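You operate a simulated robot arm through the tools that you are given. There is no shell and no other tool. Be economical: measure what you need, move in short steps, check, and stop when the job is done.

You run a simulated two-armed robot. Do the job below in one go: nothing can be reset, and whatever is moved stays where it is left.

JOB
Open the packing right drawer, fetch the tall size block from the inside of the packing right drawer and set it in the white lot fifty-seven carton and shut the drawer again. Put the mid white gauge block on top of the white orange flavour carton on the orange flavour table belt end. Press the former stop button three times. Push the former waste drawer shut. Take the crumpled towel and put it on top of the small blue box. Take the black hand brush and put it on the berry table top. Put the lime label roll from the line desk top in the inside of the former blue check tray and the cherry label roll on the upper shelf of the fan unit. Do these in any order.
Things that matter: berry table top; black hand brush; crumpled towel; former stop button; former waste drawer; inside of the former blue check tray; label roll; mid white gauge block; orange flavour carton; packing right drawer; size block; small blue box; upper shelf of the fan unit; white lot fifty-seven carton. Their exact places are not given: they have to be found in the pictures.

Only the result counts: the job must be done as asked and must still hold three seconds after the hand-in. Knocking over, shifting, dropping, spilling or breaking anything else fails it. Flat cloth is picked up by pressing the open fingertips on it (5 to 10 N) and closing them slowly along it; thin cloth reads only 2 to 8 mm in the jaws.

ROBOT AND FRAMES
Two 7-joint arms with two-finger parallel grippers on one trunk, on a base that drives. Base frame: it is fixed to the floor where the robot stands at the start and does not move with it; the origin is under the middle of the robot, x ahead of it, y to its left, z up. Lengths are in mm, angles in rad, forces in N, time in s.
The left shoulder is at the start at [70, 130, 982], the right one opposite. With the tool pointing down near the work surface each hand reaches from about 100 to 500 mm from the robot's upright axis, wherever it stands, measured 20 degrees to its own side. Places, roughly: berry table top [-6000, 12600, 900]; black hand brush (16x4x6 cm) [-9200, 15600, 900]; crumpled towel (6x6x4 cm) [-9200, 15300, 900]; former stop button [-7400, 13700, 1600]; former waste drawer [-7600, 14800, 300]; inside of the former blue check tray (27x23 cm) [-8660, 15660, 900]; label roll [-6250, 18000, 1000]; mid white gauge block [-7250, 11500, 750]; orange flavour carton [-6000, 9500, 1000]; packing right drawer [700, 100, 700]; size block [750, 0, 750]; small blue box (10x7x6 cm) [-9100, 15500, 900]; upper shelf of the fan unit [-3800, 15600, 800]; white lot fifty-seven carton [750, 250, 750]. Payload 1.57 kg a hand.
The tool frame of a hand sits at the grasp point between the pads (the TCP): z along the fingers, y along the line on which they close. The tips reach 30 mm beyond it. Largest opening 80 mm; finger width 17, thickness 12; the body of the gripper, 40 by 82 mm, starts 80 mm behind the TCP.
Orientation is that of the tool frame in the base frame, as [roll, pitch, yaw] about the fixed x, y, z axes, in that order (R = Rz(yaw) Ry(pitch) Rx(roll)). With the fingers straight down and closing along the base's y, the tool's x points along the base's -x, its y along +y and its z along -z.

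CONTROLS
- The arms move only by the tool drive_tool. It takes "left_motion", "right_motion" or both (then of equal length, played together; a hand with none holds still); each is a list of rows, each an object of numbers (a shift or turn left out is 0, a gripper value left out holds the last): "gripper": the gripper command, from -1 (fully open) to 1 (shut), values between in proportion; "x", "y", "z": the shift along the tool's x, y, z in m; "wx", "wy", "wz": the turn, a rotation vector about the tool's x, y, z in rad. In form: [{"gripper": .., "x": .., "y": .., "z": .., "wx": .., "wy": .., "wz": ..}, ...]. A call has 1 to 20 rows; each row shifts and turns the commanded pose from where the row before left it, along the tool's axes as they then stand. A row lasts 0.2 s, in which the tool goes at most 50 mm and 0.15 rad; a call with a longer step from one row to the next is refused whole, and so is a gripper value outside its range. Where a pose cannot be reached the arm comes as near as it can. A force on the tool above 40 N (or 10 N above the force at the start of the call, whichever is more), or a blocked arm, ends the call early, and 0.2 s more pass. Each finger travels about 108 mm/s and halts on what it meets, pressing with about 43 N; the grip force reading is that of the motor and also rises with nothing between the fingers. The clock runs only during rows and for 0.2 s after the last one: add rows that do not move to give the fingers time. The reply holds the time, the measured pose of the TCP, the force on the tool along the base axes, the opening and the grip force, in the units named above and with some noise, with the torque about the TCP (base axes, N m) and any sound that the robot's microphone picked up.
- Cameras (640 x 400 px; columns grow to the right, rows downward): "scene" is now at [130.6, -8.5, 1194.7]; the picture's right is [-0.13, -0.99, 0.00], its down [-0.73, 0.10, -0.68] and it looks along [0.68, -0.09, -0.73] (base axes); focal length 214 px, centre (320, 200). "left" rides on the left gripper at [72, 7, -122] in its tool frame; the picture's right is [-0.09, 1.00, 0.00], its down [-0.84, -0.08, -0.54] and it looks along [-0.54, -0.05, 0.84] (tool axes); focal length 238 px, centre (320, 200). "right" rides on the right gripper at [72, -7, -122] in its tool frame; the picture's right is [0.09, 1.00, 0.00], its down [-0.84, 0.08, -0.54] and it looks along [-0.54, 0.05, 0.84] (tool axes); focal length 238 px, centre (320, 200).
- grab_frame(camera): a new picture of that camera. The clock stands still meanwhile.
- move_column(by): slides the trunk up (or, below 0, down) by that many mm; the arms and the scene camera ride with it, the base frame stays. It gives what a move gives, with no picture.
- roll_base(legs): drives the robot by 1 to 6 legs, each [ahead, left, turn to the left] in mm, mm and rad, along the robot's own axes; the way and the turn of a leg run together, so that a leg with both is an arc; at most 1500 mm and 3.142 rad a leg. The arms and the cameras ride along, it lands a little off, and it stops where it bumps. It gives what a move gives.
- pan_tilt(pan, tilt): turns the head with the scene camera to pan (to the left, within 1.501 rad either way) and tilt (down, from -0.506 to 1.204), counted from straight ahead of the robot. It gives what a move gives.
- pixel_to_xyz(camera, pixels): there is no depth. For up to 12 entries [column, row, z] of the newest picture of that camera ("zoom" is the newest enlarged one), the place [x, y] in the base frame at which the ray of that pixel passes the height z, good to about 3 mm. The clock stands still meanwhile.
- inspect(camera, box): a new picture of the part [left, top, right, bottom] of that camera's present view, enlarged. The clock stands still meanwhile.
- job_done(): hands the job in; it is judged then, once.

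Work in short steps. Measure before you move; look again where a grasp or a placing could have gone wrong, and mend it. You have 322 turns and 216 pictures in all, those below and enlarged ones among them. Open the grippers and draw the arms clear of the work before you hand the job in, unless the task says otherwise; then end with one line.

The tools are called after "Emit:" as a command line: name --argument value ..., lists and objects as JSON in quotes. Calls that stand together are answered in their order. drive_tool: Moves the arms, as the interface text tells. Its arguments: {"type":"object","properties":{"left_motion":{"type":"array","items":{"type":"object","properties":{"gripper":{"type":"number"},"x":{"type":"number"},"y":{"type":"number"},"z":{"type":"number"},"wx":{"type":"number"},"wy":{"type":"number"},"wz":{"type":"number"}}}},"right_motion":{"type":"array","items":{"type":"object","properties":{"gripper":{"type":"number"},"x":{"type":"number"},"y":{"type":"number"},"z":{"type":"number"},"wx":{"type":"number"},"wy":{"type":"number"},"wz":{"type":"number"}}}}},"required":[]} The other tools are called the same way: move_column (by) slides the trunk up or down; roll_base (legs) drives the base; pan_tilt (pan, tilt) turns the head that bears the scene camera; grab_frame (camera) takes a picture; pixel_to_xyz (camera, pixels) gives the place at which the rays of pixels pass given heights; inspect (camera, box) takes an enlarged picture of a part of a camera's view; job_done () hands the job in.

At the start:

```text
t: 0.0
left_position: [353.2, 120.5, 1040.5]
left_ee_rot: [-3.14, 0.001, -3.141]
left_ft_force: [0.4, -0.4, 0.6]
left_moment: [0.01, 0.0, -0.01]
left_gripper_width: 79.9
left_grip_force: 0.1
right_position: [293.1, -147.4, 1015.0]
right_ee_rot: [-3.141, 0.0, 3.141]
right_ft_force: [0.4, 0.3, -0.2]
right_moment: [-0.04, 0.0, -0.02]
right_gripper_width: 79.8
right_grip_force: 0.0
trunk travel left (down, up): [-619.0, 321.0]
robot x, y, heading: [1.6, 0.4, -0.001]
head pan, tilt: [-0.131, 0.822]
```

scene: 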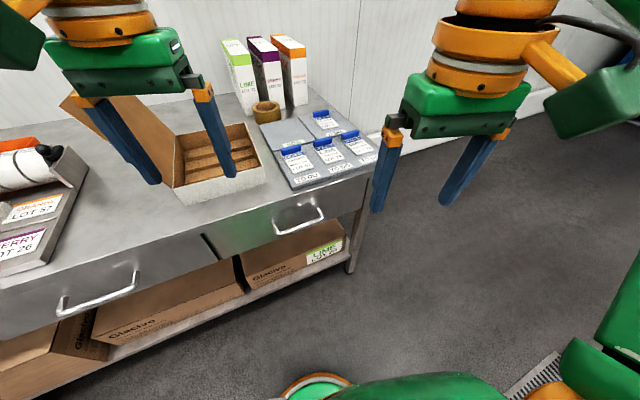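
right: 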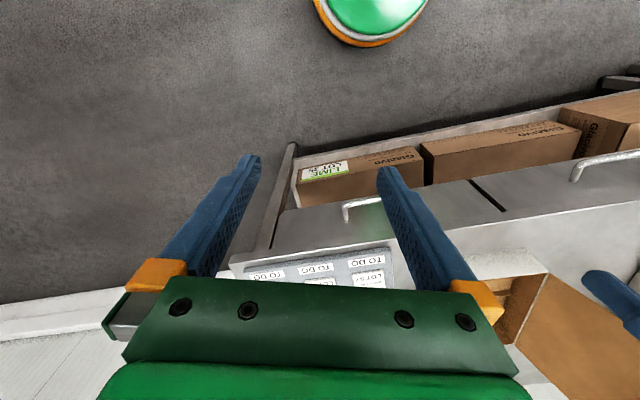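
left: 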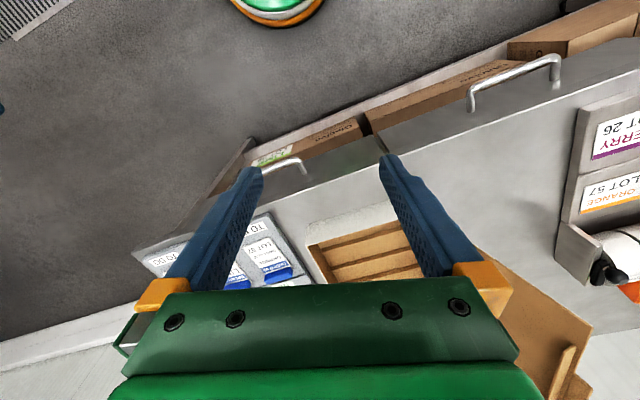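

The scene shows the right drawer's handle around (300,222) and the open carton at (215,165). I measure these at likely heights.

Emit:
pixel_to_xyz --camera "scene" --pixels '[[277, 233, 700], [322, 218, 700], [277, 233, 650], [322, 218, 650], [200, 235, 750], [365, 170, 750], [185, 205, 800], [262, 182, 800], [175, 140, 800], [243, 122, 800]]'

Emit:
inspect --camera "scene" --box '[160, 90, 400, 270]'

```text
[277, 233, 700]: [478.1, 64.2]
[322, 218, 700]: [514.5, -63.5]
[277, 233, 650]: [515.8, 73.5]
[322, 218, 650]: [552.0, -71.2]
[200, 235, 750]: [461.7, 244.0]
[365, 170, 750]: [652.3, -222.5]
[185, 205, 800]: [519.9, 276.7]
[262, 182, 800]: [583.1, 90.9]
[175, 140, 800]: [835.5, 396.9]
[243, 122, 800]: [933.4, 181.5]
```

```text
2.22 times, centred on (280, 180) of scene
```

zoom: 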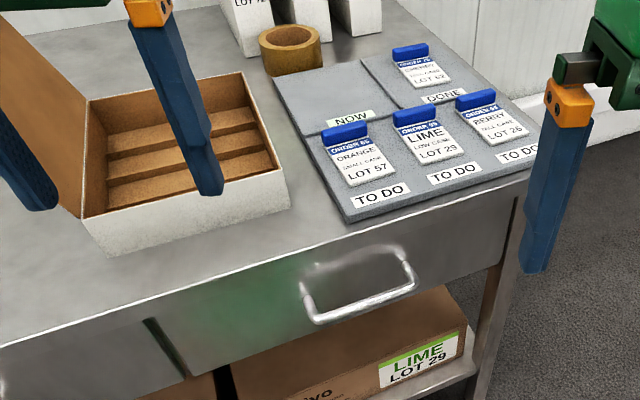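

Triangulate with the left and right hand cameras: handle ends in left at (262,172)/(302,162), in right at (347,210)/(385,200).

Emit:
pixel_to_xyz --camera "left" --pixels '[[302, 165, 700], [302, 165, 650], [302, 165, 600], [385, 152, 750], [385, 152, 700], [135, 248, 750]]'

Emit:
pixel_to_xyz --camera "right" --pixels '[[345, 208, 700], [345, 208, 650], [345, 208, 600], [230, 262, 750], [230, 262, 700]]'

Emit:
inspect --camera "left" --box '[120, 80, 400, 260]'

Emit:
inspect --camera "right" --box '[220, 130, 500, 310]'

```text
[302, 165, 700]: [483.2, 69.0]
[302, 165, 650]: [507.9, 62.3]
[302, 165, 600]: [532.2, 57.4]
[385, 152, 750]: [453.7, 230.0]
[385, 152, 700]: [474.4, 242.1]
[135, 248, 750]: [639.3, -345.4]
```

```text
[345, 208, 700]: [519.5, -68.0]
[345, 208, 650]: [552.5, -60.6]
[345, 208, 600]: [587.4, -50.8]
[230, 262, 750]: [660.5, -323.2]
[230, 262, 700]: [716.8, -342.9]
```

```text
2.22 times, centred on (260, 170) of left
```

zoom: 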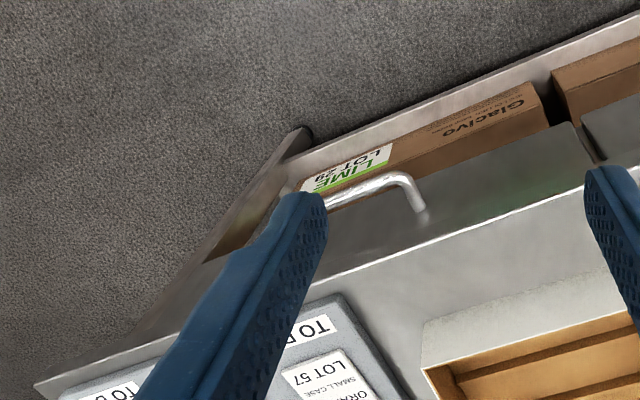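

```text
2.22 times, centred on (360, 220) of right
```

zoom: 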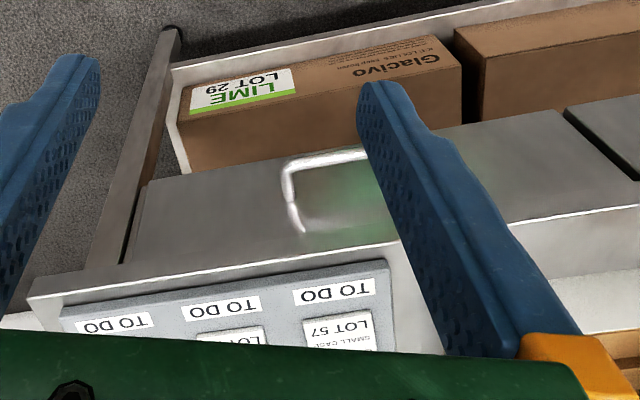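

The table front runs about 16° off my axes. I turn the robot about 0.28 rad left to face it square, then look again.

Emit:
roll_base --legs '[[0, 0, 0.28]]'

Emit:
pan_tilt --pan -0.1 --tilt 0.7

Emit:
grab_frame --camera "scene"

Emit:
grab_frame --camera "right"

```text
t: 1.3
left_position: [307.6, 212.6, 1040.9]
left_ee_rot: [3.141, 0.0, -2.865]
left_ft_force: [-0.6, -0.2, 0.0]
left_moment: [-0.03, 0.02, -0.03]
left_gripper_width: 79.9
left_grip_force: 0.0
right_position: [322.5, -61.0, 1017.3]
right_ee_rot: [-3.139, -0.001, -2.865]
right_ft_force: [0.4, 0.9, -0.3]
right_moment: [0.03, -0.01, -0.02]
right_gripper_width: 80.0
right_grip_force: 0.0
trunk travel left (down, up): [-619.0, 321.0]
robot x, y, heading: [0.7, -0.3, 0.273]
head pan, tilt: [-0.131, 0.822]
```

```text
t: 2.0
left_position: [307.6, 212.0, 1040.7]
left_ee_rot: [3.14, 0.0, -2.864]
left_ft_force: [0.4, -0.2, 0.5]
left_moment: [0.01, -0.03, -0.03]
left_gripper_width: 80.0
left_grip_force: 0.0
right_position: [322.8, -60.6, 1016.2]
right_ee_rot: [3.14, -0.001, -2.867]
right_ft_force: [-0.2, 0.4, 0.7]
right_moment: [-0.02, 0.01, 0.02]
right_gripper_width: 79.8
right_grip_force: 0.1
trunk travel left (down, up): [-619.0, 321.0]
robot x, y, heading: [-2.5, -0.6, 0.273]
head pan, tilt: [-0.099, 0.7]
```

```text
209 pictures are left
```

scene: 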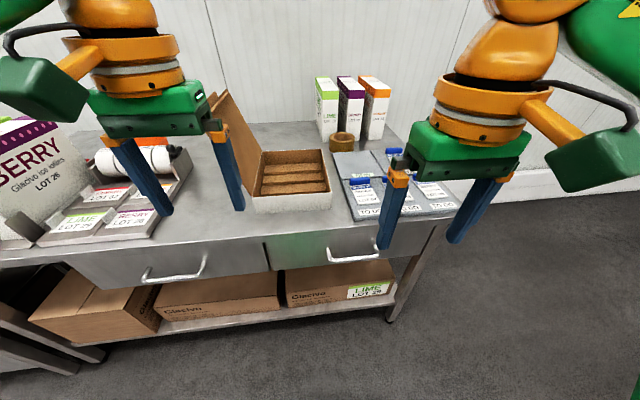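

```text
208 pictures are left
```

right: 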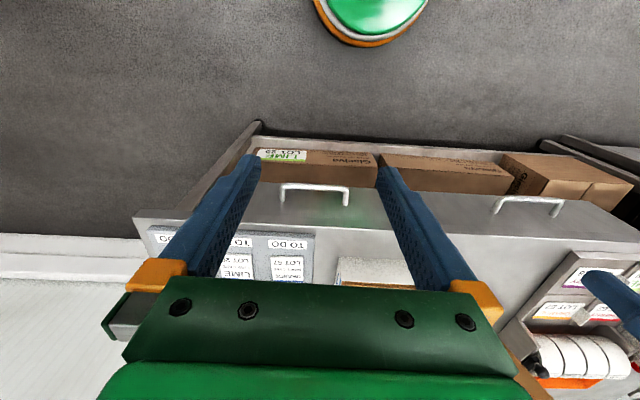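

Handles now show square: right drawer bar in right cam (283,186)-(347,189). I compute the direction with both handles.

Emit:
pixel_to_xyz --camera "right" --pixels '[[283, 185, 690], [348, 188, 690], [496, 198, 690], [563, 201, 690], [283, 185, 640], [348, 188, 640], [133, 216, 750], [640, 244, 750]]'

Emit:
pixel_to_xyz --camera "scene" --pixels '[[330, 261, 690], [144, 282, 690], [205, 274, 690], [330, 261, 640], [144, 282, 640], [205, 274, 640], [255, 213, 750], [330, 208, 750]]'

Emit:
inspect --camera "scene" --box '[200, 130, 460, 300]'

Emit:
inspect --camera "right" --box '[230, 120, 430, 245]'

```text
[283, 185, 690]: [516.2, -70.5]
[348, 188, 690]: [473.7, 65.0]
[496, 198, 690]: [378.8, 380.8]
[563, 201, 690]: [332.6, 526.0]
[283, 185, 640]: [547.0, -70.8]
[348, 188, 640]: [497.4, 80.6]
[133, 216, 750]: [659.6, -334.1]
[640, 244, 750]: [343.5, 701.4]
```

```text
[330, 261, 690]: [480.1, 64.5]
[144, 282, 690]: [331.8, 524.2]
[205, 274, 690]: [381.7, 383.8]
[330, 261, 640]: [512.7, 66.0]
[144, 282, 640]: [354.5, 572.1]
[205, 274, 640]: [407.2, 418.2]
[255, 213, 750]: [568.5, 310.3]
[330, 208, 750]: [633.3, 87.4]
```

```text
2.35 times, centred on (330, 215) of scene
```

zoom: 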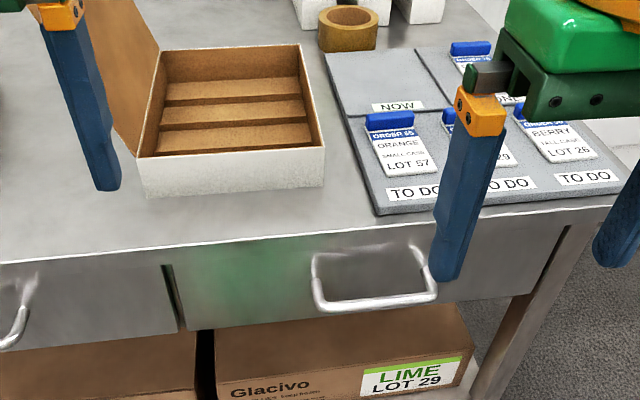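

```text
3.20 times, centred on (330, 182) of right
```

zoom: 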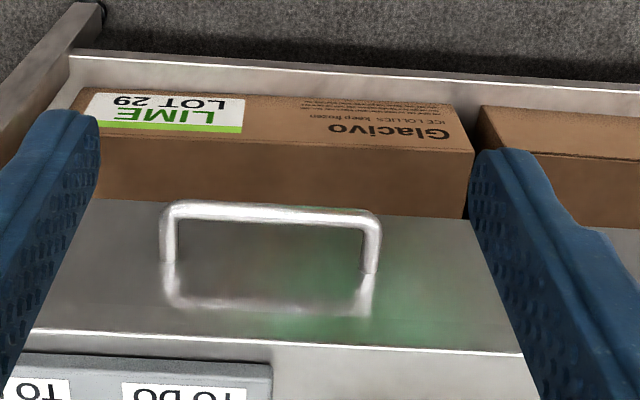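

The heights agree at z≈690 and the table's square heading is ≈0.299. I check the handle's stand-off: bar (280,187), leg base (282,202), and the table edge (236,223).

Emit:
pixel_to_xyz --camera "right" --pixels '[[315, 186, 690], [345.6, 204, 690], [281.6, 202, 690], [300, 225, 750], [300, 225, 735], [300, 225, 765]]'

Emit:
pixel_to_xyz --camera "scene" --pixels '[[354, 257, 690], [376, 241, 690], [330, 250, 690], [335, 233, 750], [335, 233, 735], [335, 233, 765]]'

Emit:
roll_base --legs '[[0, 0, 0.025]]'

```text
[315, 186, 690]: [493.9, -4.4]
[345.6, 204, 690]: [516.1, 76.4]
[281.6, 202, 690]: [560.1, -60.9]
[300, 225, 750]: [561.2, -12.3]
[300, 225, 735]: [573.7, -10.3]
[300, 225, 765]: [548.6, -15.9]
```

```text
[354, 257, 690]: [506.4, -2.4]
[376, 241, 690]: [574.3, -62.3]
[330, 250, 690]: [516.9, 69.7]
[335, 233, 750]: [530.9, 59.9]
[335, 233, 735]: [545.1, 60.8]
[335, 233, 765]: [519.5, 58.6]
```

```text
t: 2.8
left_position: [301.5, 219.8, 1040.0]
left_ee_rot: [-3.141, 0.0, -2.839]
left_ft_force: [-0.1, -0.1, 0.3]
left_moment: [-0.02, 0.0, 0.0]
left_gripper_width: 80.0
left_grip_force: 0.0
right_position: [322.8, -54.0, 1015.9]
right_ee_rot: [3.141, 0.001, -2.839]
right_ft_force: [-0.2, -0.7, -0.1]
right_moment: [0.01, 0.01, -0.01]
right_gripper_width: 80.0
right_grip_force: 0.0
trunk travel left (down, up): [-619.0, 321.0]
robot x, y, heading: [0.8, -1.4, 0.301]
head pan, tilt: [-0.099, 0.7]
```

Bar centre is about 471 ahead, 147 to the right, z 690, standing 45 off the front. I turn the right hand a quarter about its axis and set the jaws half open, to straddle the bar from above.

Emit:
drive_tool --right_motion '[{"gripper": 0, "wz": 0.143}, {"wz": 0.143}, {"wz": 0.143}, {"wz": 0.143}, {"wz": 0.143}, {"wz": 0.143}, {"wz": 0.143}, {"wz": 0.143}, {"wz": 0.143}, {"wz": 0.143}, {"wz": 0.141}, {}]'

```text
t: 5.4
left_position: [302.4, 221.0, 1039.9]
left_ee_rot: [-3.142, -0.001, -2.839]
left_ft_force: [-0.6, -0.6, -0.2]
left_moment: [-0.01, 0.04, 0.01]
left_gripper_width: 80.3
left_grip_force: 0.0
right_position: [323.7, -52.1, 1016.2]
right_ee_rot: [-3.141, -0.001, 1.871]
right_ft_force: [-0.3, 1.0, -0.2]
right_moment: [-0.02, -0.02, 0.02]
right_gripper_width: 40.2
right_grip_force: 0.0
trunk travel left (down, up): [-619.0, 321.0]
robot x, y, heading: [-2.4, -0.2, 0.301]
head pan, tilt: [-0.099, 0.7]
```

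Move forward 178 mm and down to about z 800 above the bar, then look.

Emit:
drive_tool --right_motion '[{"y": 0.045, "z": 0.02}, {"y": 0.045, "z": 0.02}, {"y": 0.045, "z": 0.02}, {"y": 0.043, "z": 0.02}, {"x": -0.002, "z": 0.045}, {"z": 0.045}, {"z": 0.045}, {}]'

Emit:
grab_frame --camera "right"

Emit:
inspect --camera "scene" --box '[240, 150, 480, 300]'

```text
t: 7.2
left_position: [302.5, 219.6, 1039.4]
left_ee_rot: [-3.141, 0.0, -2.84]
left_ft_force: [0.4, -0.1, 0.3]
left_moment: [0.0, 0.01, 0.02]
left_gripper_width: 79.9
left_grip_force: 0.1
right_position: [478.9, -6.5, 802.1]
right_ee_rot: [3.141, 0.0, 1.872]
right_ft_force: [1.2, -0.4, 0.5]
right_moment: [0.05, 0.02, -0.01]
right_gripper_width: 40.1
right_grip_force: 0.0
right hand out of reach, approached as far as the arm can: row 4
trunk travel left (down, up): [-619.0, 321.0]
robot x, y, heading: [-2.5, 0.3, 0.302]
head pan, tilt: [-0.099, 0.7]
```

```text
205 pictures are left
```

right: 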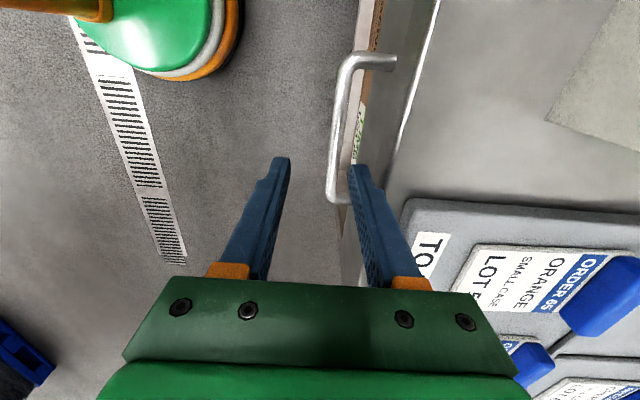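

```text
2.67 times, centred on (360, 225) of scene
```

zoom: 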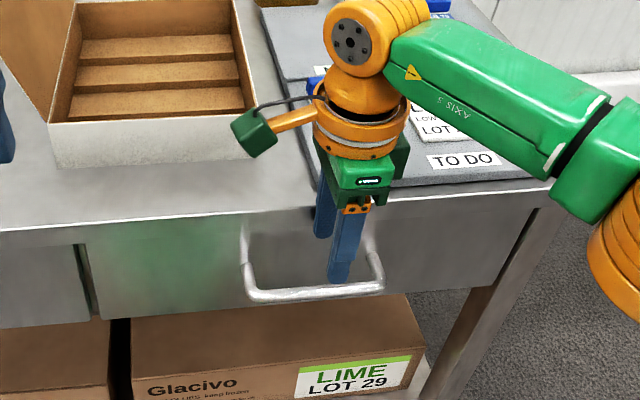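

Measure the bar from this view: ends (347,62) and (336,196), front-plate leg base (392,60).

Emit:
pixel_to_xyz --camera "right" --pixels '[[345, 62, 690], [333, 190, 690], [392, 61, 690], [340, 125, 690], [345, 62, 670], [333, 190, 670], [345, 62, 710], [333, 190, 710]]'

Emit:
roll_base --legs '[[40, 0, 0]]'

```text
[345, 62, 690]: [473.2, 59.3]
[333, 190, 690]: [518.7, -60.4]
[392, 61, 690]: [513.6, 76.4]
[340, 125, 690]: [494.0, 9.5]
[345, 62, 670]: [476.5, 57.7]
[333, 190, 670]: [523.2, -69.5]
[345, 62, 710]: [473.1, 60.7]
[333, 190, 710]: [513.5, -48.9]
```

```text
t: 8.1
left_position: [324.2, 225.8, 1043.7]
left_ee_rot: [-3.14, 0.01, -2.84]
left_ft_force: [0.0, 0.5, 0.4]
left_moment: [0.02, -0.02, -0.01]
left_gripper_width: 79.9
left_grip_force: 0.0
right_position: [498.8, -0.1, 806.5]
right_ee_rot: [-3.13, 0.003, 1.876]
right_ft_force: [-28.5, -7.5, 4.4]
right_moment: [-0.03, 0.1, -0.23]
right_gripper_width: 14.1
right_grip_force: 0.1
trunk travel left (down, up): [-619.0, 321.0]
robot x, y, heading: [30.3, 5.0, 0.301]
head pan, tilt: [-0.099, 0.7]
stopped in leg 1: the force on the tool passed its limit at 46 N (the readings are from after the stop); the commanded pose is now the measured one
```

A fingertip touched the table edge (so the top is higher, ~778, overhanging). I draw the hand back 25 mm and narrow the jaws.

Emit:
drive_tool --right_motion '[{"y": -0.025, "gripper": 0.3}, {}, {}]'

Emit:
grab_frame --camera "right"

Emit:
grab_frame --camera "scene"

```text
t: 8.9
left_position: [334.9, 230.9, 1040.1]
left_ee_rot: [3.14, -0.001, -2.841]
left_ft_force: [1.4, -0.8, 0.0]
left_moment: [-0.01, -0.01, -0.02]
left_gripper_width: 80.0
left_grip_force: 0.1
right_position: [485.0, -5.8, 803.3]
right_ee_rot: [-3.123, 0.0, 1.874]
right_ft_force: [-0.5, 0.2, -0.3]
right_moment: [-0.01, 0.0, 0.02]
right_gripper_width: 28.1
right_grip_force: 0.1
trunk travel left (down, up): [-619.0, 321.0]
robot x, y, heading: [31.3, 12.4, 0.303]
head pan, tilt: [-0.099, 0.7]
```

```text
203 pictures are left
```

right: 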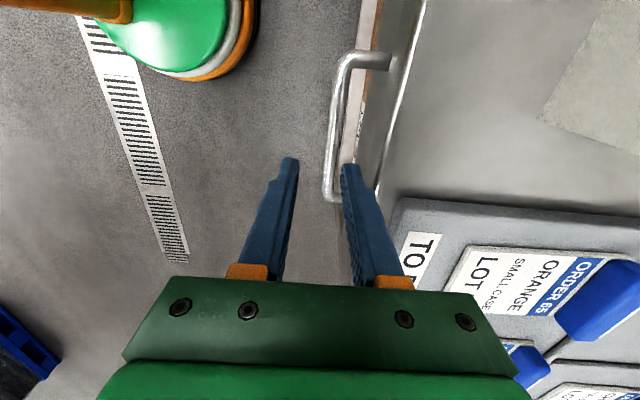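

```text
202 pictures are left
```

scene: 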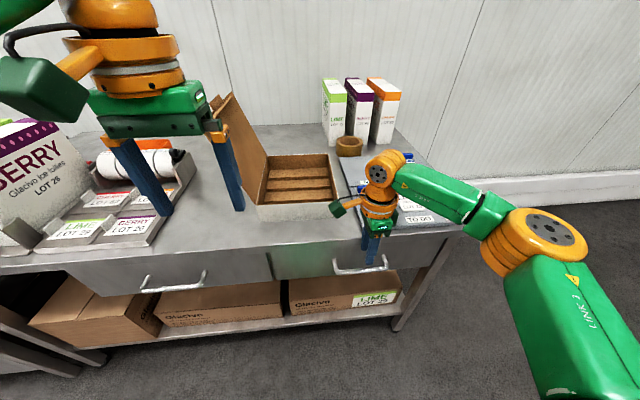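

Measure the bar again from both cameras.

Emit:
pixel_to_xyz --camera "right" --pixels '[[341, 70, 690], [330, 185, 690], [336, 130, 690], [388, 61, 690], [410, 63, 778], [375, 190, 778]]'

Emit:
pixel_to_xyz --camera "scene" --pixels '[[336, 270, 690], [384, 267, 690], [320, 245, 778]]'

```text
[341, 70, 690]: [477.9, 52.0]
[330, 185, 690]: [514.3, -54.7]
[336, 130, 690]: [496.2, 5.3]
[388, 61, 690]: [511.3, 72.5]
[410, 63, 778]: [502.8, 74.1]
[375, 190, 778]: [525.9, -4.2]
```

```text
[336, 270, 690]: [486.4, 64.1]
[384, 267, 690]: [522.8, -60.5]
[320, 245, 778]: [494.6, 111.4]
```

The gap is tight under the overhang, so I'll grip the bar horizontally: draw back, lower, and tilt the tool to point forward.

Emit:
drive_tool --right_motion '[{"y": -0.04, "gripper": -0.5}, {"y": -0.04}, {"wx": -0.15}, {"wx": -0.15}, {"wx": -0.15}, {"wx": -0.15}, {"wx": -0.15}, {"wx": -0.15}, {"wx": -0.15}, {"wx": -0.15}, {"wx": -0.15}, {"wx": -0.15}, {"wx": -0.07}, {}]'

```text
t: 11.9
left_position: [335.3, 230.6, 1040.1]
left_ee_rot: [3.141, 0.0, -2.842]
left_ft_force: [-1.0, -0.3, 0.4]
left_moment: [-0.01, 0.01, 0.0]
left_gripper_width: 80.3
left_grip_force: 0.0
right_position: [449.9, -2.0, 795.2]
right_ee_rot: [2.21, 0.002, 1.874]
right_ft_force: [0.6, 0.5, 1.0]
right_moment: [0.0, -0.03, -0.02]
right_gripper_width: 59.9
right_grip_force: 0.1
right hand out of reach, approached as far as the arm can: row 6, 7, 8, 9, 10, 11, 12, 13
trunk travel left (down, up): [-619.0, 321.0]
robot x, y, heading: [34.9, 8.6, 0.297]
head pan, tilt: [-0.099, 0.7]
```

The tilt stopped at about 53° from down. I probe whether lowering frees it with a small move down.

Emit:
drive_tool --right_motion '[{"y": -0.03}, {"y": -0.03}, {}]'

```text
t: 12.7
left_position: [335.6, 229.3, 1039.8]
left_ee_rot: [3.141, 0.0, -2.84]
left_ft_force: [-0.6, 0.1, 0.5]
left_moment: [-0.02, -0.02, 0.01]
left_gripper_width: 80.2
left_grip_force: 0.3
right_position: [446.8, -0.5, 789.2]
right_ee_rot: [2.212, -0.003, 1.878]
right_ft_force: [-0.3, -0.5, -0.7]
right_moment: [0.01, 0.02, 0.0]
right_gripper_width: 60.0
right_grip_force: 0.1
right hand out of reach, approached as far as the arm can: row 1, 2
trunk travel left (down, up): [-619.0, 321.0]
robot x, y, heading: [34.9, 12.2, 0.306]
head pan, tilt: [-0.099, 0.7]
```

I'll keep this tilt (enough to pass under the edge), back the base 50 mm and lower the trunk 92 mm to bring the jaws to bar height.

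Emit:
roll_base --legs '[[-50, 0, 0]]'

Emit:
move_column --by -92

Emit:
drive_tool --right_motion '[{"gripper": -0.1}, {}, {}]'

Emit:
grab_frame --camera "right"

Emit:
inspect --camera "scene" --box '[240, 180, 480, 330]'

```text
t: 13.6
left_position: [290.9, 216.9, 1038.8]
left_ee_rot: [3.141, -0.001, -2.84]
left_ft_force: [0.1, 0.4, -0.1]
left_moment: [-0.02, -0.01, -0.02]
left_gripper_width: 79.8
left_grip_force: 0.1
right_position: [400.9, -14.5, 789.0]
right_ee_rot: [2.214, -0.001, 1.878]
right_ft_force: [0.1, 0.7, 0.6]
right_moment: [0.0, 0.03, -0.01]
right_gripper_width: 60.1
right_grip_force: 0.0
trunk travel left (down, up): [-619.0, 321.0]
robot x, y, heading: [-14.2, -4.3, 0.293]
head pan, tilt: [-0.099, 0.7]
```

```text
t: 14.9
left_position: [290.6, 215.0, 947.4]
left_ee_rot: [-3.141, 0.001, -2.841]
left_ft_force: [-0.4, -0.2, 0.0]
left_moment: [-0.02, 0.01, -0.02]
left_gripper_width: 80.1
left_grip_force: 0.1
right_position: [398.9, -15.2, 697.0]
right_ee_rot: [2.212, -0.002, 1.878]
right_ft_force: [-0.5, -0.3, 0.2]
right_moment: [-0.02, -0.01, 0.0]
right_gripper_width: 60.1
right_grip_force: 0.0
trunk travel left (down, up): [-527.0, 413.0]
robot x, y, heading: [-12.3, -2.2, 0.302]
head pan, tilt: [-0.099, 0.7]
```

```text
t: 15.7
left_position: [288.7, 215.7, 947.7]
left_ee_rot: [3.141, 0.001, -2.841]
left_ft_force: [0.2, -0.1, 0.8]
left_moment: [0.01, 0.02, -0.01]
left_gripper_width: 79.9
left_grip_force: 0.0
right_position: [400.2, -15.4, 696.6]
right_ee_rot: [2.213, -0.002, 1.876]
right_ft_force: [0.1, -0.2, 0.2]
right_moment: [0.0, 0.01, 0.0]
right_gripper_width: 43.7
right_grip_force: 0.1
trunk travel left (down, up): [-527.0, 413.0]
robot x, y, heading: [-13.9, -3.7, 0.302]
head pan, tilt: [-0.099, 0.7]
```

```text
201 pictures are left
```

right: 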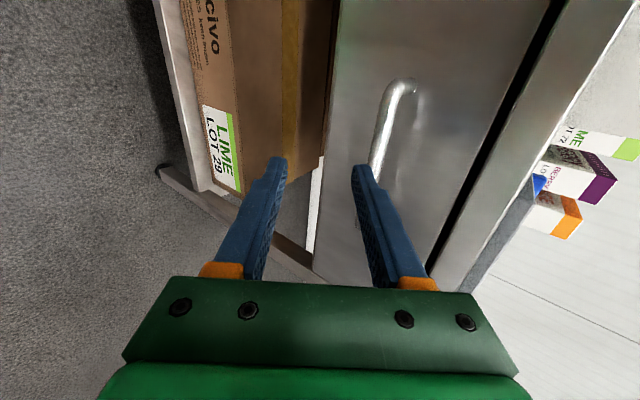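

```text
2.67 times, centred on (360, 255) of scene
```

zoom: 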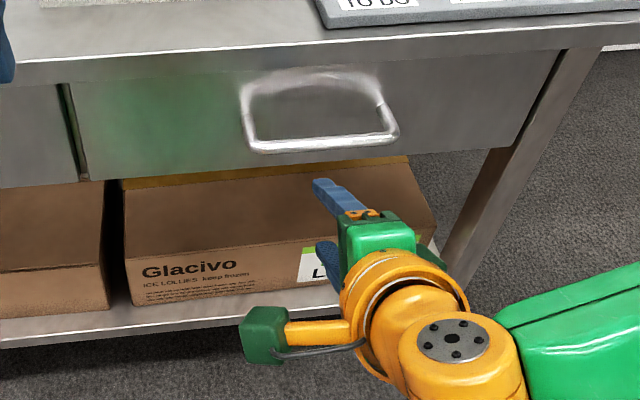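

Approaching along the finger direction needs more height: raise the trunk 62 mm, then try a straight push along tool z.

Emit:
move_column --by 62

Emit:
drive_tool --right_motion '[{"z": 0.02}, {"z": 0.02}, {}]'

Emit:
grab_frame --camera "right"

```text
t: 16.7
left_position: [288.9, 216.2, 1009.4]
left_ee_rot: [-3.141, 0.001, -2.843]
left_ft_force: [-0.2, -0.4, 0.4]
left_moment: [-0.04, 0.0, -0.03]
left_gripper_width: 79.9
left_grip_force: 0.1
right_position: [400.5, -14.3, 759.7]
right_ee_rot: [2.211, -0.002, 1.88]
right_ft_force: [-0.2, -0.1, 0.0]
right_moment: [0.02, -0.02, 0.03]
right_gripper_width: 43.9
right_grip_force: 0.1
trunk travel left (down, up): [-589.0, 351.0]
robot x, y, heading: [-16.5, -2.0, 0.3]
head pan, tilt: [-0.099, 0.7]
```

```text
t: 17.5
left_position: [289.1, 214.6, 1010.3]
left_ee_rot: [3.141, 0.001, -2.842]
left_ft_force: [0.2, -0.6, -0.8]
left_moment: [0.01, -0.03, 0.02]
left_gripper_width: 80.3
left_grip_force: 0.0
right_position: [430.1, -6.5, 734.0]
right_ee_rot: [2.211, 0.0, 1.878]
right_ft_force: [-0.8, -0.5, 0.3]
right_moment: [-0.03, 0.0, -0.01]
right_gripper_width: 44.4
right_grip_force: 0.1
trunk travel left (down, up): [-589.0, 351.0]
robot x, y, heading: [-13.2, -3.7, 0.296]
head pan, tilt: [-0.099, 0.7]
```

```text
199 pictures are left
```

right: 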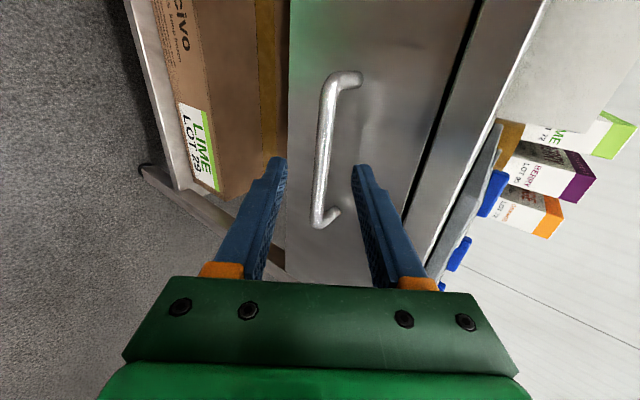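

The bar is centred between the fingers. Advance 66 mm along the fingers.

Emit:
drive_tool --right_motion '[{"z": 0.02, "y": 0.002}, {"z": 0.02, "y": 0.002}, {"z": 0.015}, {"z": 0.011}, {}]'

Emit:
grab_frame --camera "right"

```text
t: 18.7
left_position: [288.6, 216.3, 1009.7]
left_ee_rot: [-3.141, -0.001, -2.841]
left_ft_force: [0.6, -0.6, -0.3]
left_moment: [0.02, 0.03, 0.0]
left_gripper_width: 80.1
left_grip_force: 0.2
right_position: [483.6, 10.8, 700.7]
right_ee_rot: [2.214, 0.001, 1.876]
right_ft_force: [0.1, -0.3, 0.1]
right_moment: [0.04, -0.01, 0.0]
right_gripper_width: 43.8
right_grip_force: 0.2
trunk travel left (down, up): [-589.0, 351.0]
robot x, y, heading: [-14.6, -3.4, 0.298]
head pan, tilt: [-0.099, 0.7]
```

```text
198 pictures are left
```

right: 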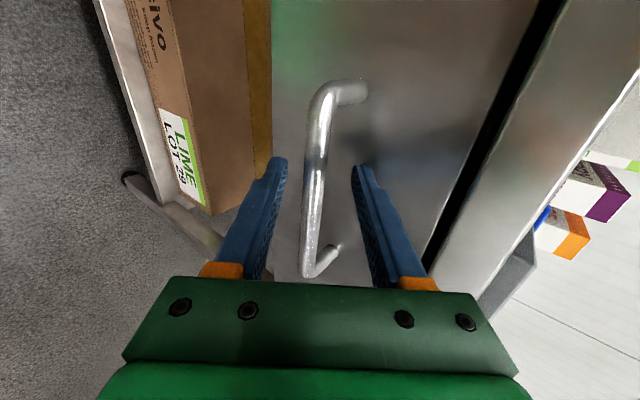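

The bar lies between the fingers; I close on it.

Emit:
drive_tool --right_motion '[{"gripper": 0.4}, {"gripper": 1}, {}, {}]'

```text
t: 19.7
left_position: [289.4, 215.1, 1008.7]
left_ee_rot: [3.14, -0.002, -2.84]
left_ft_force: [-0.3, 0.0, -0.6]
left_moment: [0.01, -0.02, -0.01]
left_gripper_width: 80.1
left_grip_force: 0.1
right_position: [482.7, 9.1, 698.7]
right_ee_rot: [2.221, -0.002, 1.875]
right_ft_force: [-18.8, -1.0, -26.1]
right_moment: [-0.1, 0.33, -0.4]
right_gripper_width: 13.6
right_grip_force: 30.3
trunk travel left (down, up): [-589.0, 351.0]
robot x, y, heading: [-13.2, -5.7, 0.297]
head pan, tilt: [-0.099, 0.7]
```

Gripped at 13.6 mm with a preload across the jaws; I relax by 4 mm along -y and read.

Emit:
drive_tool --right_motion '[{"y": -0.004}, {"y": -0.002}, {}]'

```text
t: 20.5
left_position: [291.3, 212.4, 1011.1]
left_ee_rot: [3.138, -0.001, -2.841]
left_ft_force: [-0.4, 0.6, 0.3]
left_moment: [0.01, 0.01, -0.01]
left_gripper_width: 79.9
left_grip_force: 0.1
right_position: [482.2, 10.1, 698.2]
right_ee_rot: [2.21, -0.001, 1.869]
right_ft_force: [2.4, -11.0, -0.3]
right_moment: [-0.21, -0.04, -0.43]
right_gripper_width: 13.8
right_grip_force: 30.0
right hand out of reach, approached as far as the arm can: row 1
trunk travel left (down, up): [-589.0, 351.0]
robot x, y, heading: [-14.1, -6.6, 0.299]
head pan, tilt: [-0.099, 0.7]
```

Now pull by backing the base 120 mm straight.

Emit:
roll_base --legs '[[-120, 0, 0]]'

Emit:
grab_frame --camera "scene"

```text
t: 21.8
left_position: [172.0, 175.1, 1012.0]
left_ee_rot: [3.137, 0.003, -2.84]
left_ft_force: [0.0, -0.2, 0.3]
left_moment: [0.01, 0.01, -0.01]
left_gripper_width: 79.7
left_grip_force: 0.1
right_position: [363.5, -26.3, 697.9]
right_ee_rot: [2.21, -0.004, 1.876]
right_ft_force: [8.3, -19.5, 9.9]
right_moment: [-0.18, -0.19, -0.5]
right_gripper_width: 13.9
right_grip_force: 30.2
trunk travel left (down, up): [-589.0, 351.0]
robot x, y, heading: [-130.9, -40.7, 0.301]
head pan, tilt: [-0.099, 0.7]
```

```text
197 pictures are left
```

scene: 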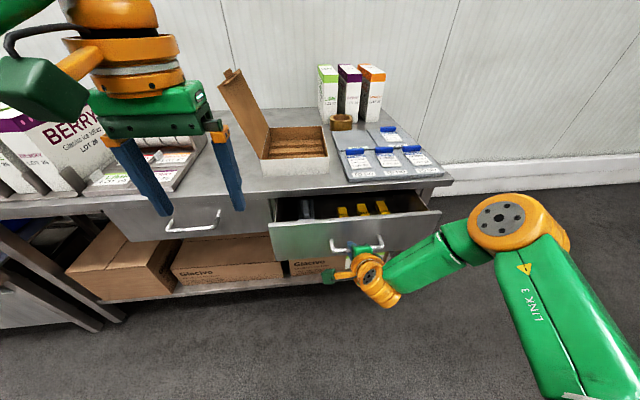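

The drawer slides well. Pull another 110 mm and look in.

Emit:
roll_base --legs '[[-110, 0, 0]]'

Emit:
inspect --camera "scene" --box '[220, 150, 460, 300]'

```text
t: 23.0
left_position: [65.2, 143.2, 1011.3]
left_ee_rot: [3.139, -0.001, -2.843]
left_ft_force: [-1.5, -0.3, -0.2]
left_moment: [0.01, -0.02, -0.02]
left_gripper_width: 80.2
left_grip_force: 0.0
right_position: [257.3, -59.0, 698.1]
right_ee_rot: [2.212, -0.003, 1.872]
right_ft_force: [4.7, -12.6, 5.2]
right_moment: [-0.2, -0.17, -0.53]
right_gripper_width: 13.7
right_grip_force: 30.5
trunk travel left (down, up): [-589.0, 351.0]
robot x, y, heading: [-238.5, -75.8, 0.299]
head pan, tilt: [-0.099, 0.7]
```

```text
2.67 times, centred on (340, 225) of scene
```

zoom: 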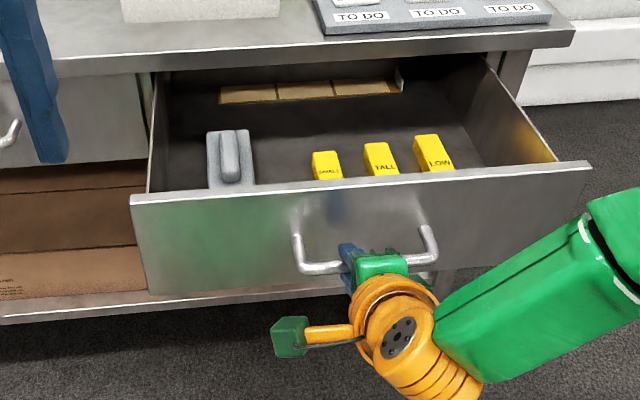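

The blocks read SMALL, TALL, LOW (left to right); TALL is at zoom (380,158). Release the handle and back the hand off along the fingers, then measure.

Emit:
drive_tool --right_motion '[{"gripper": -0.1}, {}, {}, {"z": -0.03}, {"z": -0.03}, {"z": -0.03}, {}]'

Emit:
pixel_to_xyz --camera "zoom" --pixels '[[376, 144, 690], [382, 172, 690], [376, 144, 650], [382, 172, 650], [375, 179, 740], [230, 190, 740]]'

Emit:
pan_tilt --pan -0.1 --tilt 0.85

Emit:
inspect --camera "scene" --box '[220, 90, 460, 240]'

```text
t: 24.6
left_position: [66.8, 145.7, 1010.3]
left_ee_rot: [3.14, -0.002, -2.839]
left_ft_force: [-0.2, -0.2, -0.2]
left_moment: [0.02, -0.04, 0.03]
left_gripper_width: 79.8
left_grip_force: 0.0
right_position: [189.7, -79.7, 752.1]
right_ee_rot: [2.213, 0.002, 1.871]
right_ft_force: [-0.4, 0.2, 0.3]
right_moment: [0.02, -0.02, 0.03]
right_gripper_width: 44.1
right_grip_force: 0.0
trunk travel left (down, up): [-589.0, 351.0]
robot x, y, heading: [-236.8, -73.1, 0.3]
head pan, tilt: [-0.099, 0.7]
```

```text
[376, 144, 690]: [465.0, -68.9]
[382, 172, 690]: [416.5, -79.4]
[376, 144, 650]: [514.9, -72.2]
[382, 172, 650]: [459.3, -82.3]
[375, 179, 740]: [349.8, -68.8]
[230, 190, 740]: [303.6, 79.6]
```

```text
t: 25.3
left_position: [65.4, 146.3, 1010.1]
left_ee_rot: [-3.141, -0.001, -2.839]
left_ft_force: [-0.1, 0.8, 0.6]
left_moment: [0.02, 0.01, -0.01]
left_gripper_width: 80.1
left_grip_force: 0.0
right_position: [188.2, -78.2, 752.6]
right_ee_rot: [2.213, 0.002, 1.873]
right_ft_force: [-0.3, -0.6, 0.6]
right_moment: [-0.02, 0.03, -0.03]
right_gripper_width: 44.1
right_grip_force: 0.2
trunk travel left (down, up): [-589.0, 351.0]
robot x, y, heading: [-237.4, -71.3, 0.299]
head pan, tilt: [-0.099, 0.85]
```

```text
2.67 times, centred on (340, 165) of scene
```

zoom: 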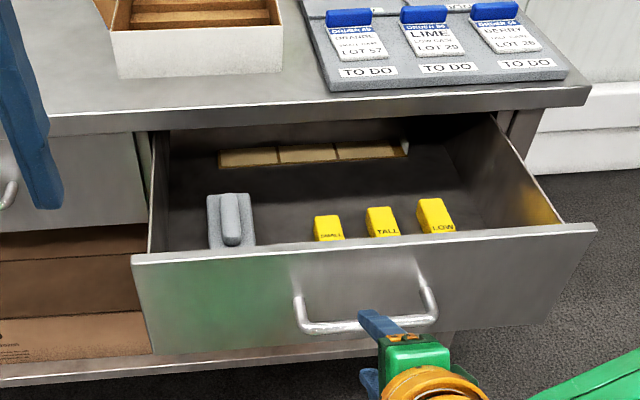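

I raise the trunk 180 mm, straighten the right hand to point down, and then drive forward 200 mm to look into the drawer from above.

Emit:
move_column --by 180

Emit:
drive_tool --right_motion '[{"gripper": -1, "wx": 0.15}, {"wx": 0.15}, {"wx": 0.15}, {"wx": 0.15}, {"wx": 0.15}, {"wx": 0.15}, {"wx": 0.031}, {}]'

Emit:
roll_base --legs '[[200, 0, 0]]'

Emit:
grab_frame --camera "right"

Emit:
grab_frame --camera "scene"

```text
t: 27.3
left_position: [64.6, 145.7, 1190.5]
left_ee_rot: [3.14, -0.001, -2.843]
left_ft_force: [0.3, 0.4, -0.3]
left_moment: [0.01, -0.02, 0.03]
left_gripper_width: 79.9
left_grip_force: 0.0
right_position: [188.2, -78.6, 932.4]
right_ee_rot: [2.213, 0.0, 1.87]
right_ft_force: [0.3, -0.4, -0.3]
right_moment: [0.01, 0.0, 0.0]
right_gripper_width: 44.1
right_grip_force: 0.1
trunk travel left (down, up): [-769.0, 171.0]
robot x, y, heading: [-237.4, -74.6, 0.3]
head pan, tilt: [-0.099, 0.85]
```

```text
t: 29.1
left_position: [65.1, 146.2, 1189.9]
left_ee_rot: [-3.141, -0.001, -2.842]
left_ft_force: [0.0, -0.1, -0.5]
left_moment: [0.02, 0.0, -0.02]
left_gripper_width: 79.9
left_grip_force: 0.0
right_position: [188.2, -78.0, 933.0]
right_ee_rot: [-3.137, 0.001, 1.873]
right_ft_force: [-0.3, 0.1, -0.4]
right_moment: [-0.03, -0.01, 0.0]
right_gripper_width: 80.2
right_grip_force: 0.0
trunk travel left (down, up): [-769.0, 171.0]
robot x, y, heading: [-237.3, -71.8, 0.301]
head pan, tilt: [-0.099, 0.85]
```

```text
t: 30.7
left_position: [258.8, 204.2, 1190.8]
left_ee_rot: [3.141, 0.001, -2.845]
left_ft_force: [0.3, 0.6, -1.2]
left_moment: [-0.03, -0.04, -0.03]
left_gripper_width: 80.0
left_grip_force: 0.0
right_position: [382.7, -20.2, 933.9]
right_ee_rot: [3.138, 0.005, 1.869]
right_ft_force: [0.9, 0.6, -0.1]
right_moment: [-0.03, 0.0, -0.01]
right_gripper_width: 79.7
right_grip_force: 0.1
trunk travel left (down, up): [-769.0, 171.0]
robot x, y, heading: [-43.5, -11.5, 0.3]
head pan, tilt: [-0.099, 0.85]
```

```text
194 pictures are left
```

right: 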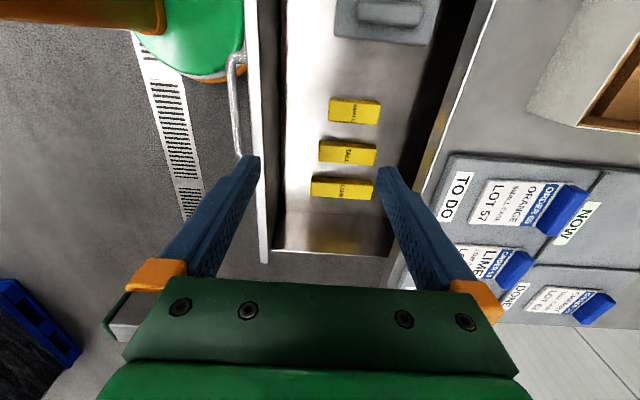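

```text
193 pictures are left
```

scene: 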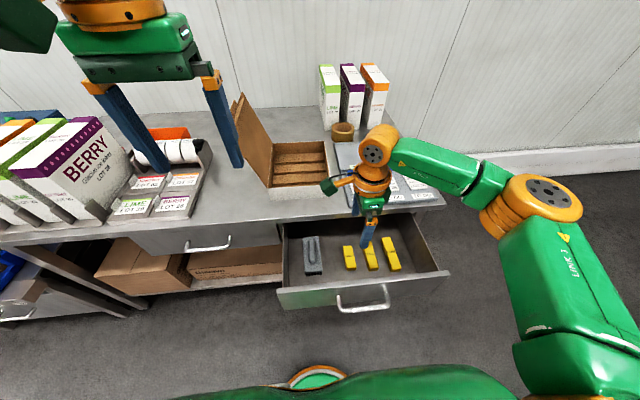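

Zoom both views on the blocks.

Emit:
inspect --camera "right" --box '[250, 60, 450, 260]'

Emit:
inspect --camera "scene" --box '[270, 200, 450, 320]'

```text
2.00 times, centred on (350, 160) of right
```

zoom: 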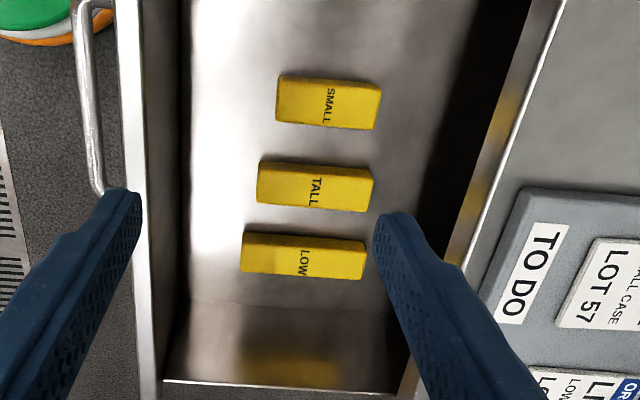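

```text
3.33 times, centred on (360, 260) of scene
```

zoom: 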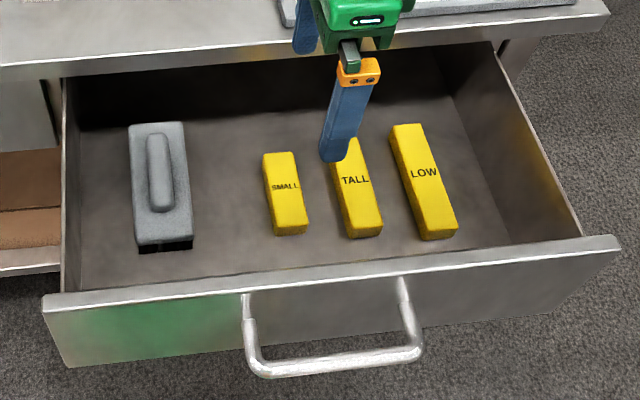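

Triangulate TALL: right px front-left (320,141), centre (347,154); scene px (368,269), centre (370.5,254).

Emit:
pixel_to_xyz --camera "right" --pixels '[[320, 141, 640], [320, 141, 670], [320, 141, 610], [347, 153.5, 640], [347, 153.5, 670], [376, 164, 640], [320, 162, 640]]'

Emit:
grab_frame --camera "scene"

Emit:
pixel_to_xyz --camera "scene" --pixels '[[368, 269.5, 640], [368, 269.5, 670], [368, 269.5, 610], [370.5, 254, 640], [370.5, 254, 670]]'

```text
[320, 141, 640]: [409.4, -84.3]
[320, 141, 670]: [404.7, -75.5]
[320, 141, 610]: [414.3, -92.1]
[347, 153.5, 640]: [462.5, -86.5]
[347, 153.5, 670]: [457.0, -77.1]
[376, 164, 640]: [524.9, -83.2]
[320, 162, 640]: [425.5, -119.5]
```

```text
190 pictures are left
```

scene: 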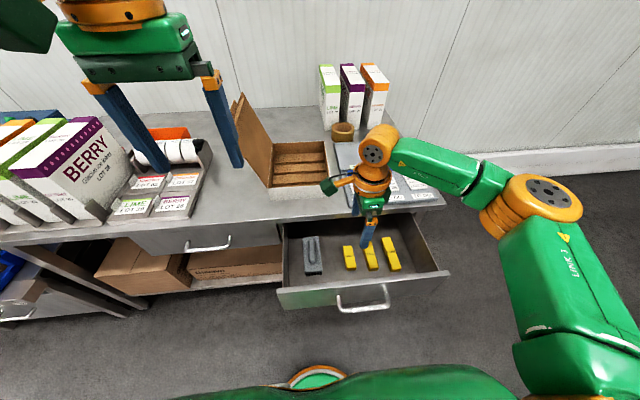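

```text
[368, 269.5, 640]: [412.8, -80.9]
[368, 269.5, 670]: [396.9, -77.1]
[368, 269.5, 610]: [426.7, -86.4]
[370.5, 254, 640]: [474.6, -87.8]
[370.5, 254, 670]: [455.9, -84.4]
```

TALL's top is at z≈657, centre ≈(459,-81), ~100 long × 30 wide, lying along my heading. Drive forward 65 mm, turn the right hand back so it closes sideways, and move over the block for a closer look.

Emit:
roll_base --legs '[[65, 0, 0]]'

Emit:
drive_tool --right_motion '[{"wz": -0.143}, {"wz": -0.143}, {"wz": -0.143}, {"wz": -0.143}, {"wz": -0.143}, {"wz": -0.143}, {"wz": -0.143}, {"wz": -0.143}, {"wz": -0.143}, {"wz": -0.143}, {"wz": -0.141}, {}]'

```text
t: 31.7
left_position: [318.9, 222.8, 1191.5]
left_ee_rot: [3.14, 0.005, -2.844]
left_ft_force: [-0.3, 0.2, 0.2]
left_moment: [-0.01, -0.05, 0.0]
left_gripper_width: 79.8
left_grip_force: 0.0
right_position: [443.8, 0.2, 934.3]
right_ee_rot: [3.138, 0.002, 1.869]
right_ft_force: [-1.2, 0.0, 0.6]
right_moment: [0.02, -0.07, 0.01]
right_gripper_width: 80.0
right_grip_force: 0.0
trunk travel left (down, up): [-769.0, 171.0]
robot x, y, heading: [20.1, 8.1, 0.291]
head pan, tilt: [-0.099, 0.85]
```

```text
t: 34.3
left_position: [323.8, 225.3, 1189.1]
left_ee_rot: [-3.141, 0.001, -2.844]
left_ft_force: [-0.3, 0.7, -0.1]
left_moment: [0.01, -0.01, 0.03]
left_gripper_width: 80.1
left_grip_force: 0.0
right_position: [446.7, 2.4, 931.8]
right_ee_rot: [-3.139, 0.0, -2.838]
right_ft_force: [0.5, -0.4, -0.3]
right_moment: [0.0, 0.0, 0.0]
right_gripper_width: 79.8
right_grip_force: 0.0
trunk travel left (down, up): [-769.0, 171.0]
robot x, y, heading: [22.6, 2.7, 0.294]
head pan, tilt: [-0.099, 0.85]
```

Move over the block (12 mm back, 83 mm right) and down to z≈800.

Emit:
drive_tool --right_motion '[{"x": 0.012, "y": -0.041}, {"y": -0.042}, {"z": 0.045}, {"z": 0.045}, {"z": 0.04}, {}]'

Emit:
inspect --camera "right" --box '[160, 50, 480, 250]'

```text
t: 35.7
left_position: [324.7, 224.5, 1189.3]
left_ee_rot: [3.141, -0.001, -2.844]
left_ft_force: [-0.5, -0.8, 0.2]
left_moment: [0.01, -0.02, 0.04]
left_gripper_width: 80.0
left_grip_force: 0.0
right_position: [459.4, -80.6, 802.5]
right_ee_rot: [-3.14, -0.003, -2.841]
right_ft_force: [0.2, 0.2, -0.7]
right_moment: [0.02, 0.02, 0.01]
right_gripper_width: 79.7
right_grip_force: 0.0
trunk travel left (down, up): [-769.0, 171.0]
robot x, y, heading: [23.2, 5.6, 0.299]
head pan, tilt: [-0.099, 0.85]
```

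```text
2.00 times, centred on (320, 150) of right
```

zoom: 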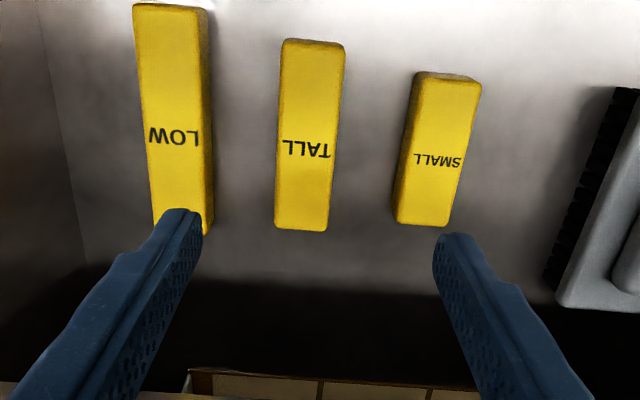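

Measure TALL's corners at the top height.

Emit:
pixel_to_xyz --camera "zoom" --pixels '[[284, 50, 657], [345, 50, 657], [275, 225, 657], [328, 230, 657], [305, 135, 657], [212, 130, 657], [396, 200, 657], [284, 50, 640], [305, 135, 640], [305, 135, 670]]'

```text
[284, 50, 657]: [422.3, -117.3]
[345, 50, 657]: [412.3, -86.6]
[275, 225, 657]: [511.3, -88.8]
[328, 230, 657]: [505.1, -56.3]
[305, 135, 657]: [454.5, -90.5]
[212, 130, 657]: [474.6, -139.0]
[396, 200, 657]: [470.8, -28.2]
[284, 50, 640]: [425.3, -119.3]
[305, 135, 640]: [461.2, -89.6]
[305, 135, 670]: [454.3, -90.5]
```

TALL centre is (463,-87), 95×32 mm, with 38 mm gaps each side. I line up and go down with the jaws open 64 mm.

Emit:
drive_tool --right_motion '[{"gripper": -0.6, "x": -0.001, "y": -0.007}, {"z": 0.04}, {"z": 0.04}, {"z": 0.03}, {"z": 0.015}, {"z": 0.01}, {}]'

Emit:
grab_frame --camera "right"

```text
t: 37.3
left_position: [323.1, 225.1, 1189.9]
left_ee_rot: [-3.14, 0.0, -2.841]
left_ft_force: [-0.1, 0.0, -0.8]
left_moment: [-0.01, -0.02, -0.02]
left_gripper_width: 79.9
left_grip_force: 0.1
right_position: [462.5, -89.7, 668.8]
right_ee_rot: [-3.14, -0.002, -2.841]
right_ft_force: [0.1, -0.7, 0.1]
right_moment: [-0.03, -0.01, -0.01]
right_gripper_width: 64.0
right_grip_force: 0.1
trunk travel left (down, up): [-769.0, 171.0]
robot x, y, heading: [23.8, 6.9, 0.3]
head pan, tilt: [-0.099, 0.85]
```

```text
188 pictures are left
```

right: 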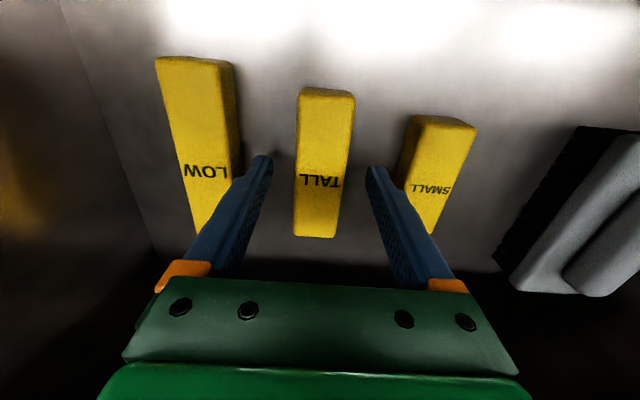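

Well straddled. A little lower (10 mm) and close.

Emit:
drive_tool --right_motion '[{"z": 0.005}, {"z": 0.005}, {"gripper": 0.0}, {"gripper": 0.5}, {"gripper": 0.5}, {}]'

```text
t: 38.7
left_position: [325.0, 226.0, 1189.5]
left_ee_rot: [-3.14, -0.001, -2.842]
left_ft_force: [-1.0, 0.4, -0.4]
left_moment: [0.03, 0.01, 0.01]
left_gripper_width: 80.1
left_grip_force: 0.1
right_position: [461.8, -89.7, 657.6]
right_ee_rot: [-3.139, -0.002, -2.841]
right_ft_force: [-0.1, -0.3, 0.1]
right_moment: [0.0, -0.02, -0.03]
right_gripper_width: 32.9
right_grip_force: 41.8
trunk travel left (down, up): [-769.0, 171.0]
robot x, y, heading: [20.2, 5.6, 0.292]
head pan, tilt: [-0.099, 0.85]
```

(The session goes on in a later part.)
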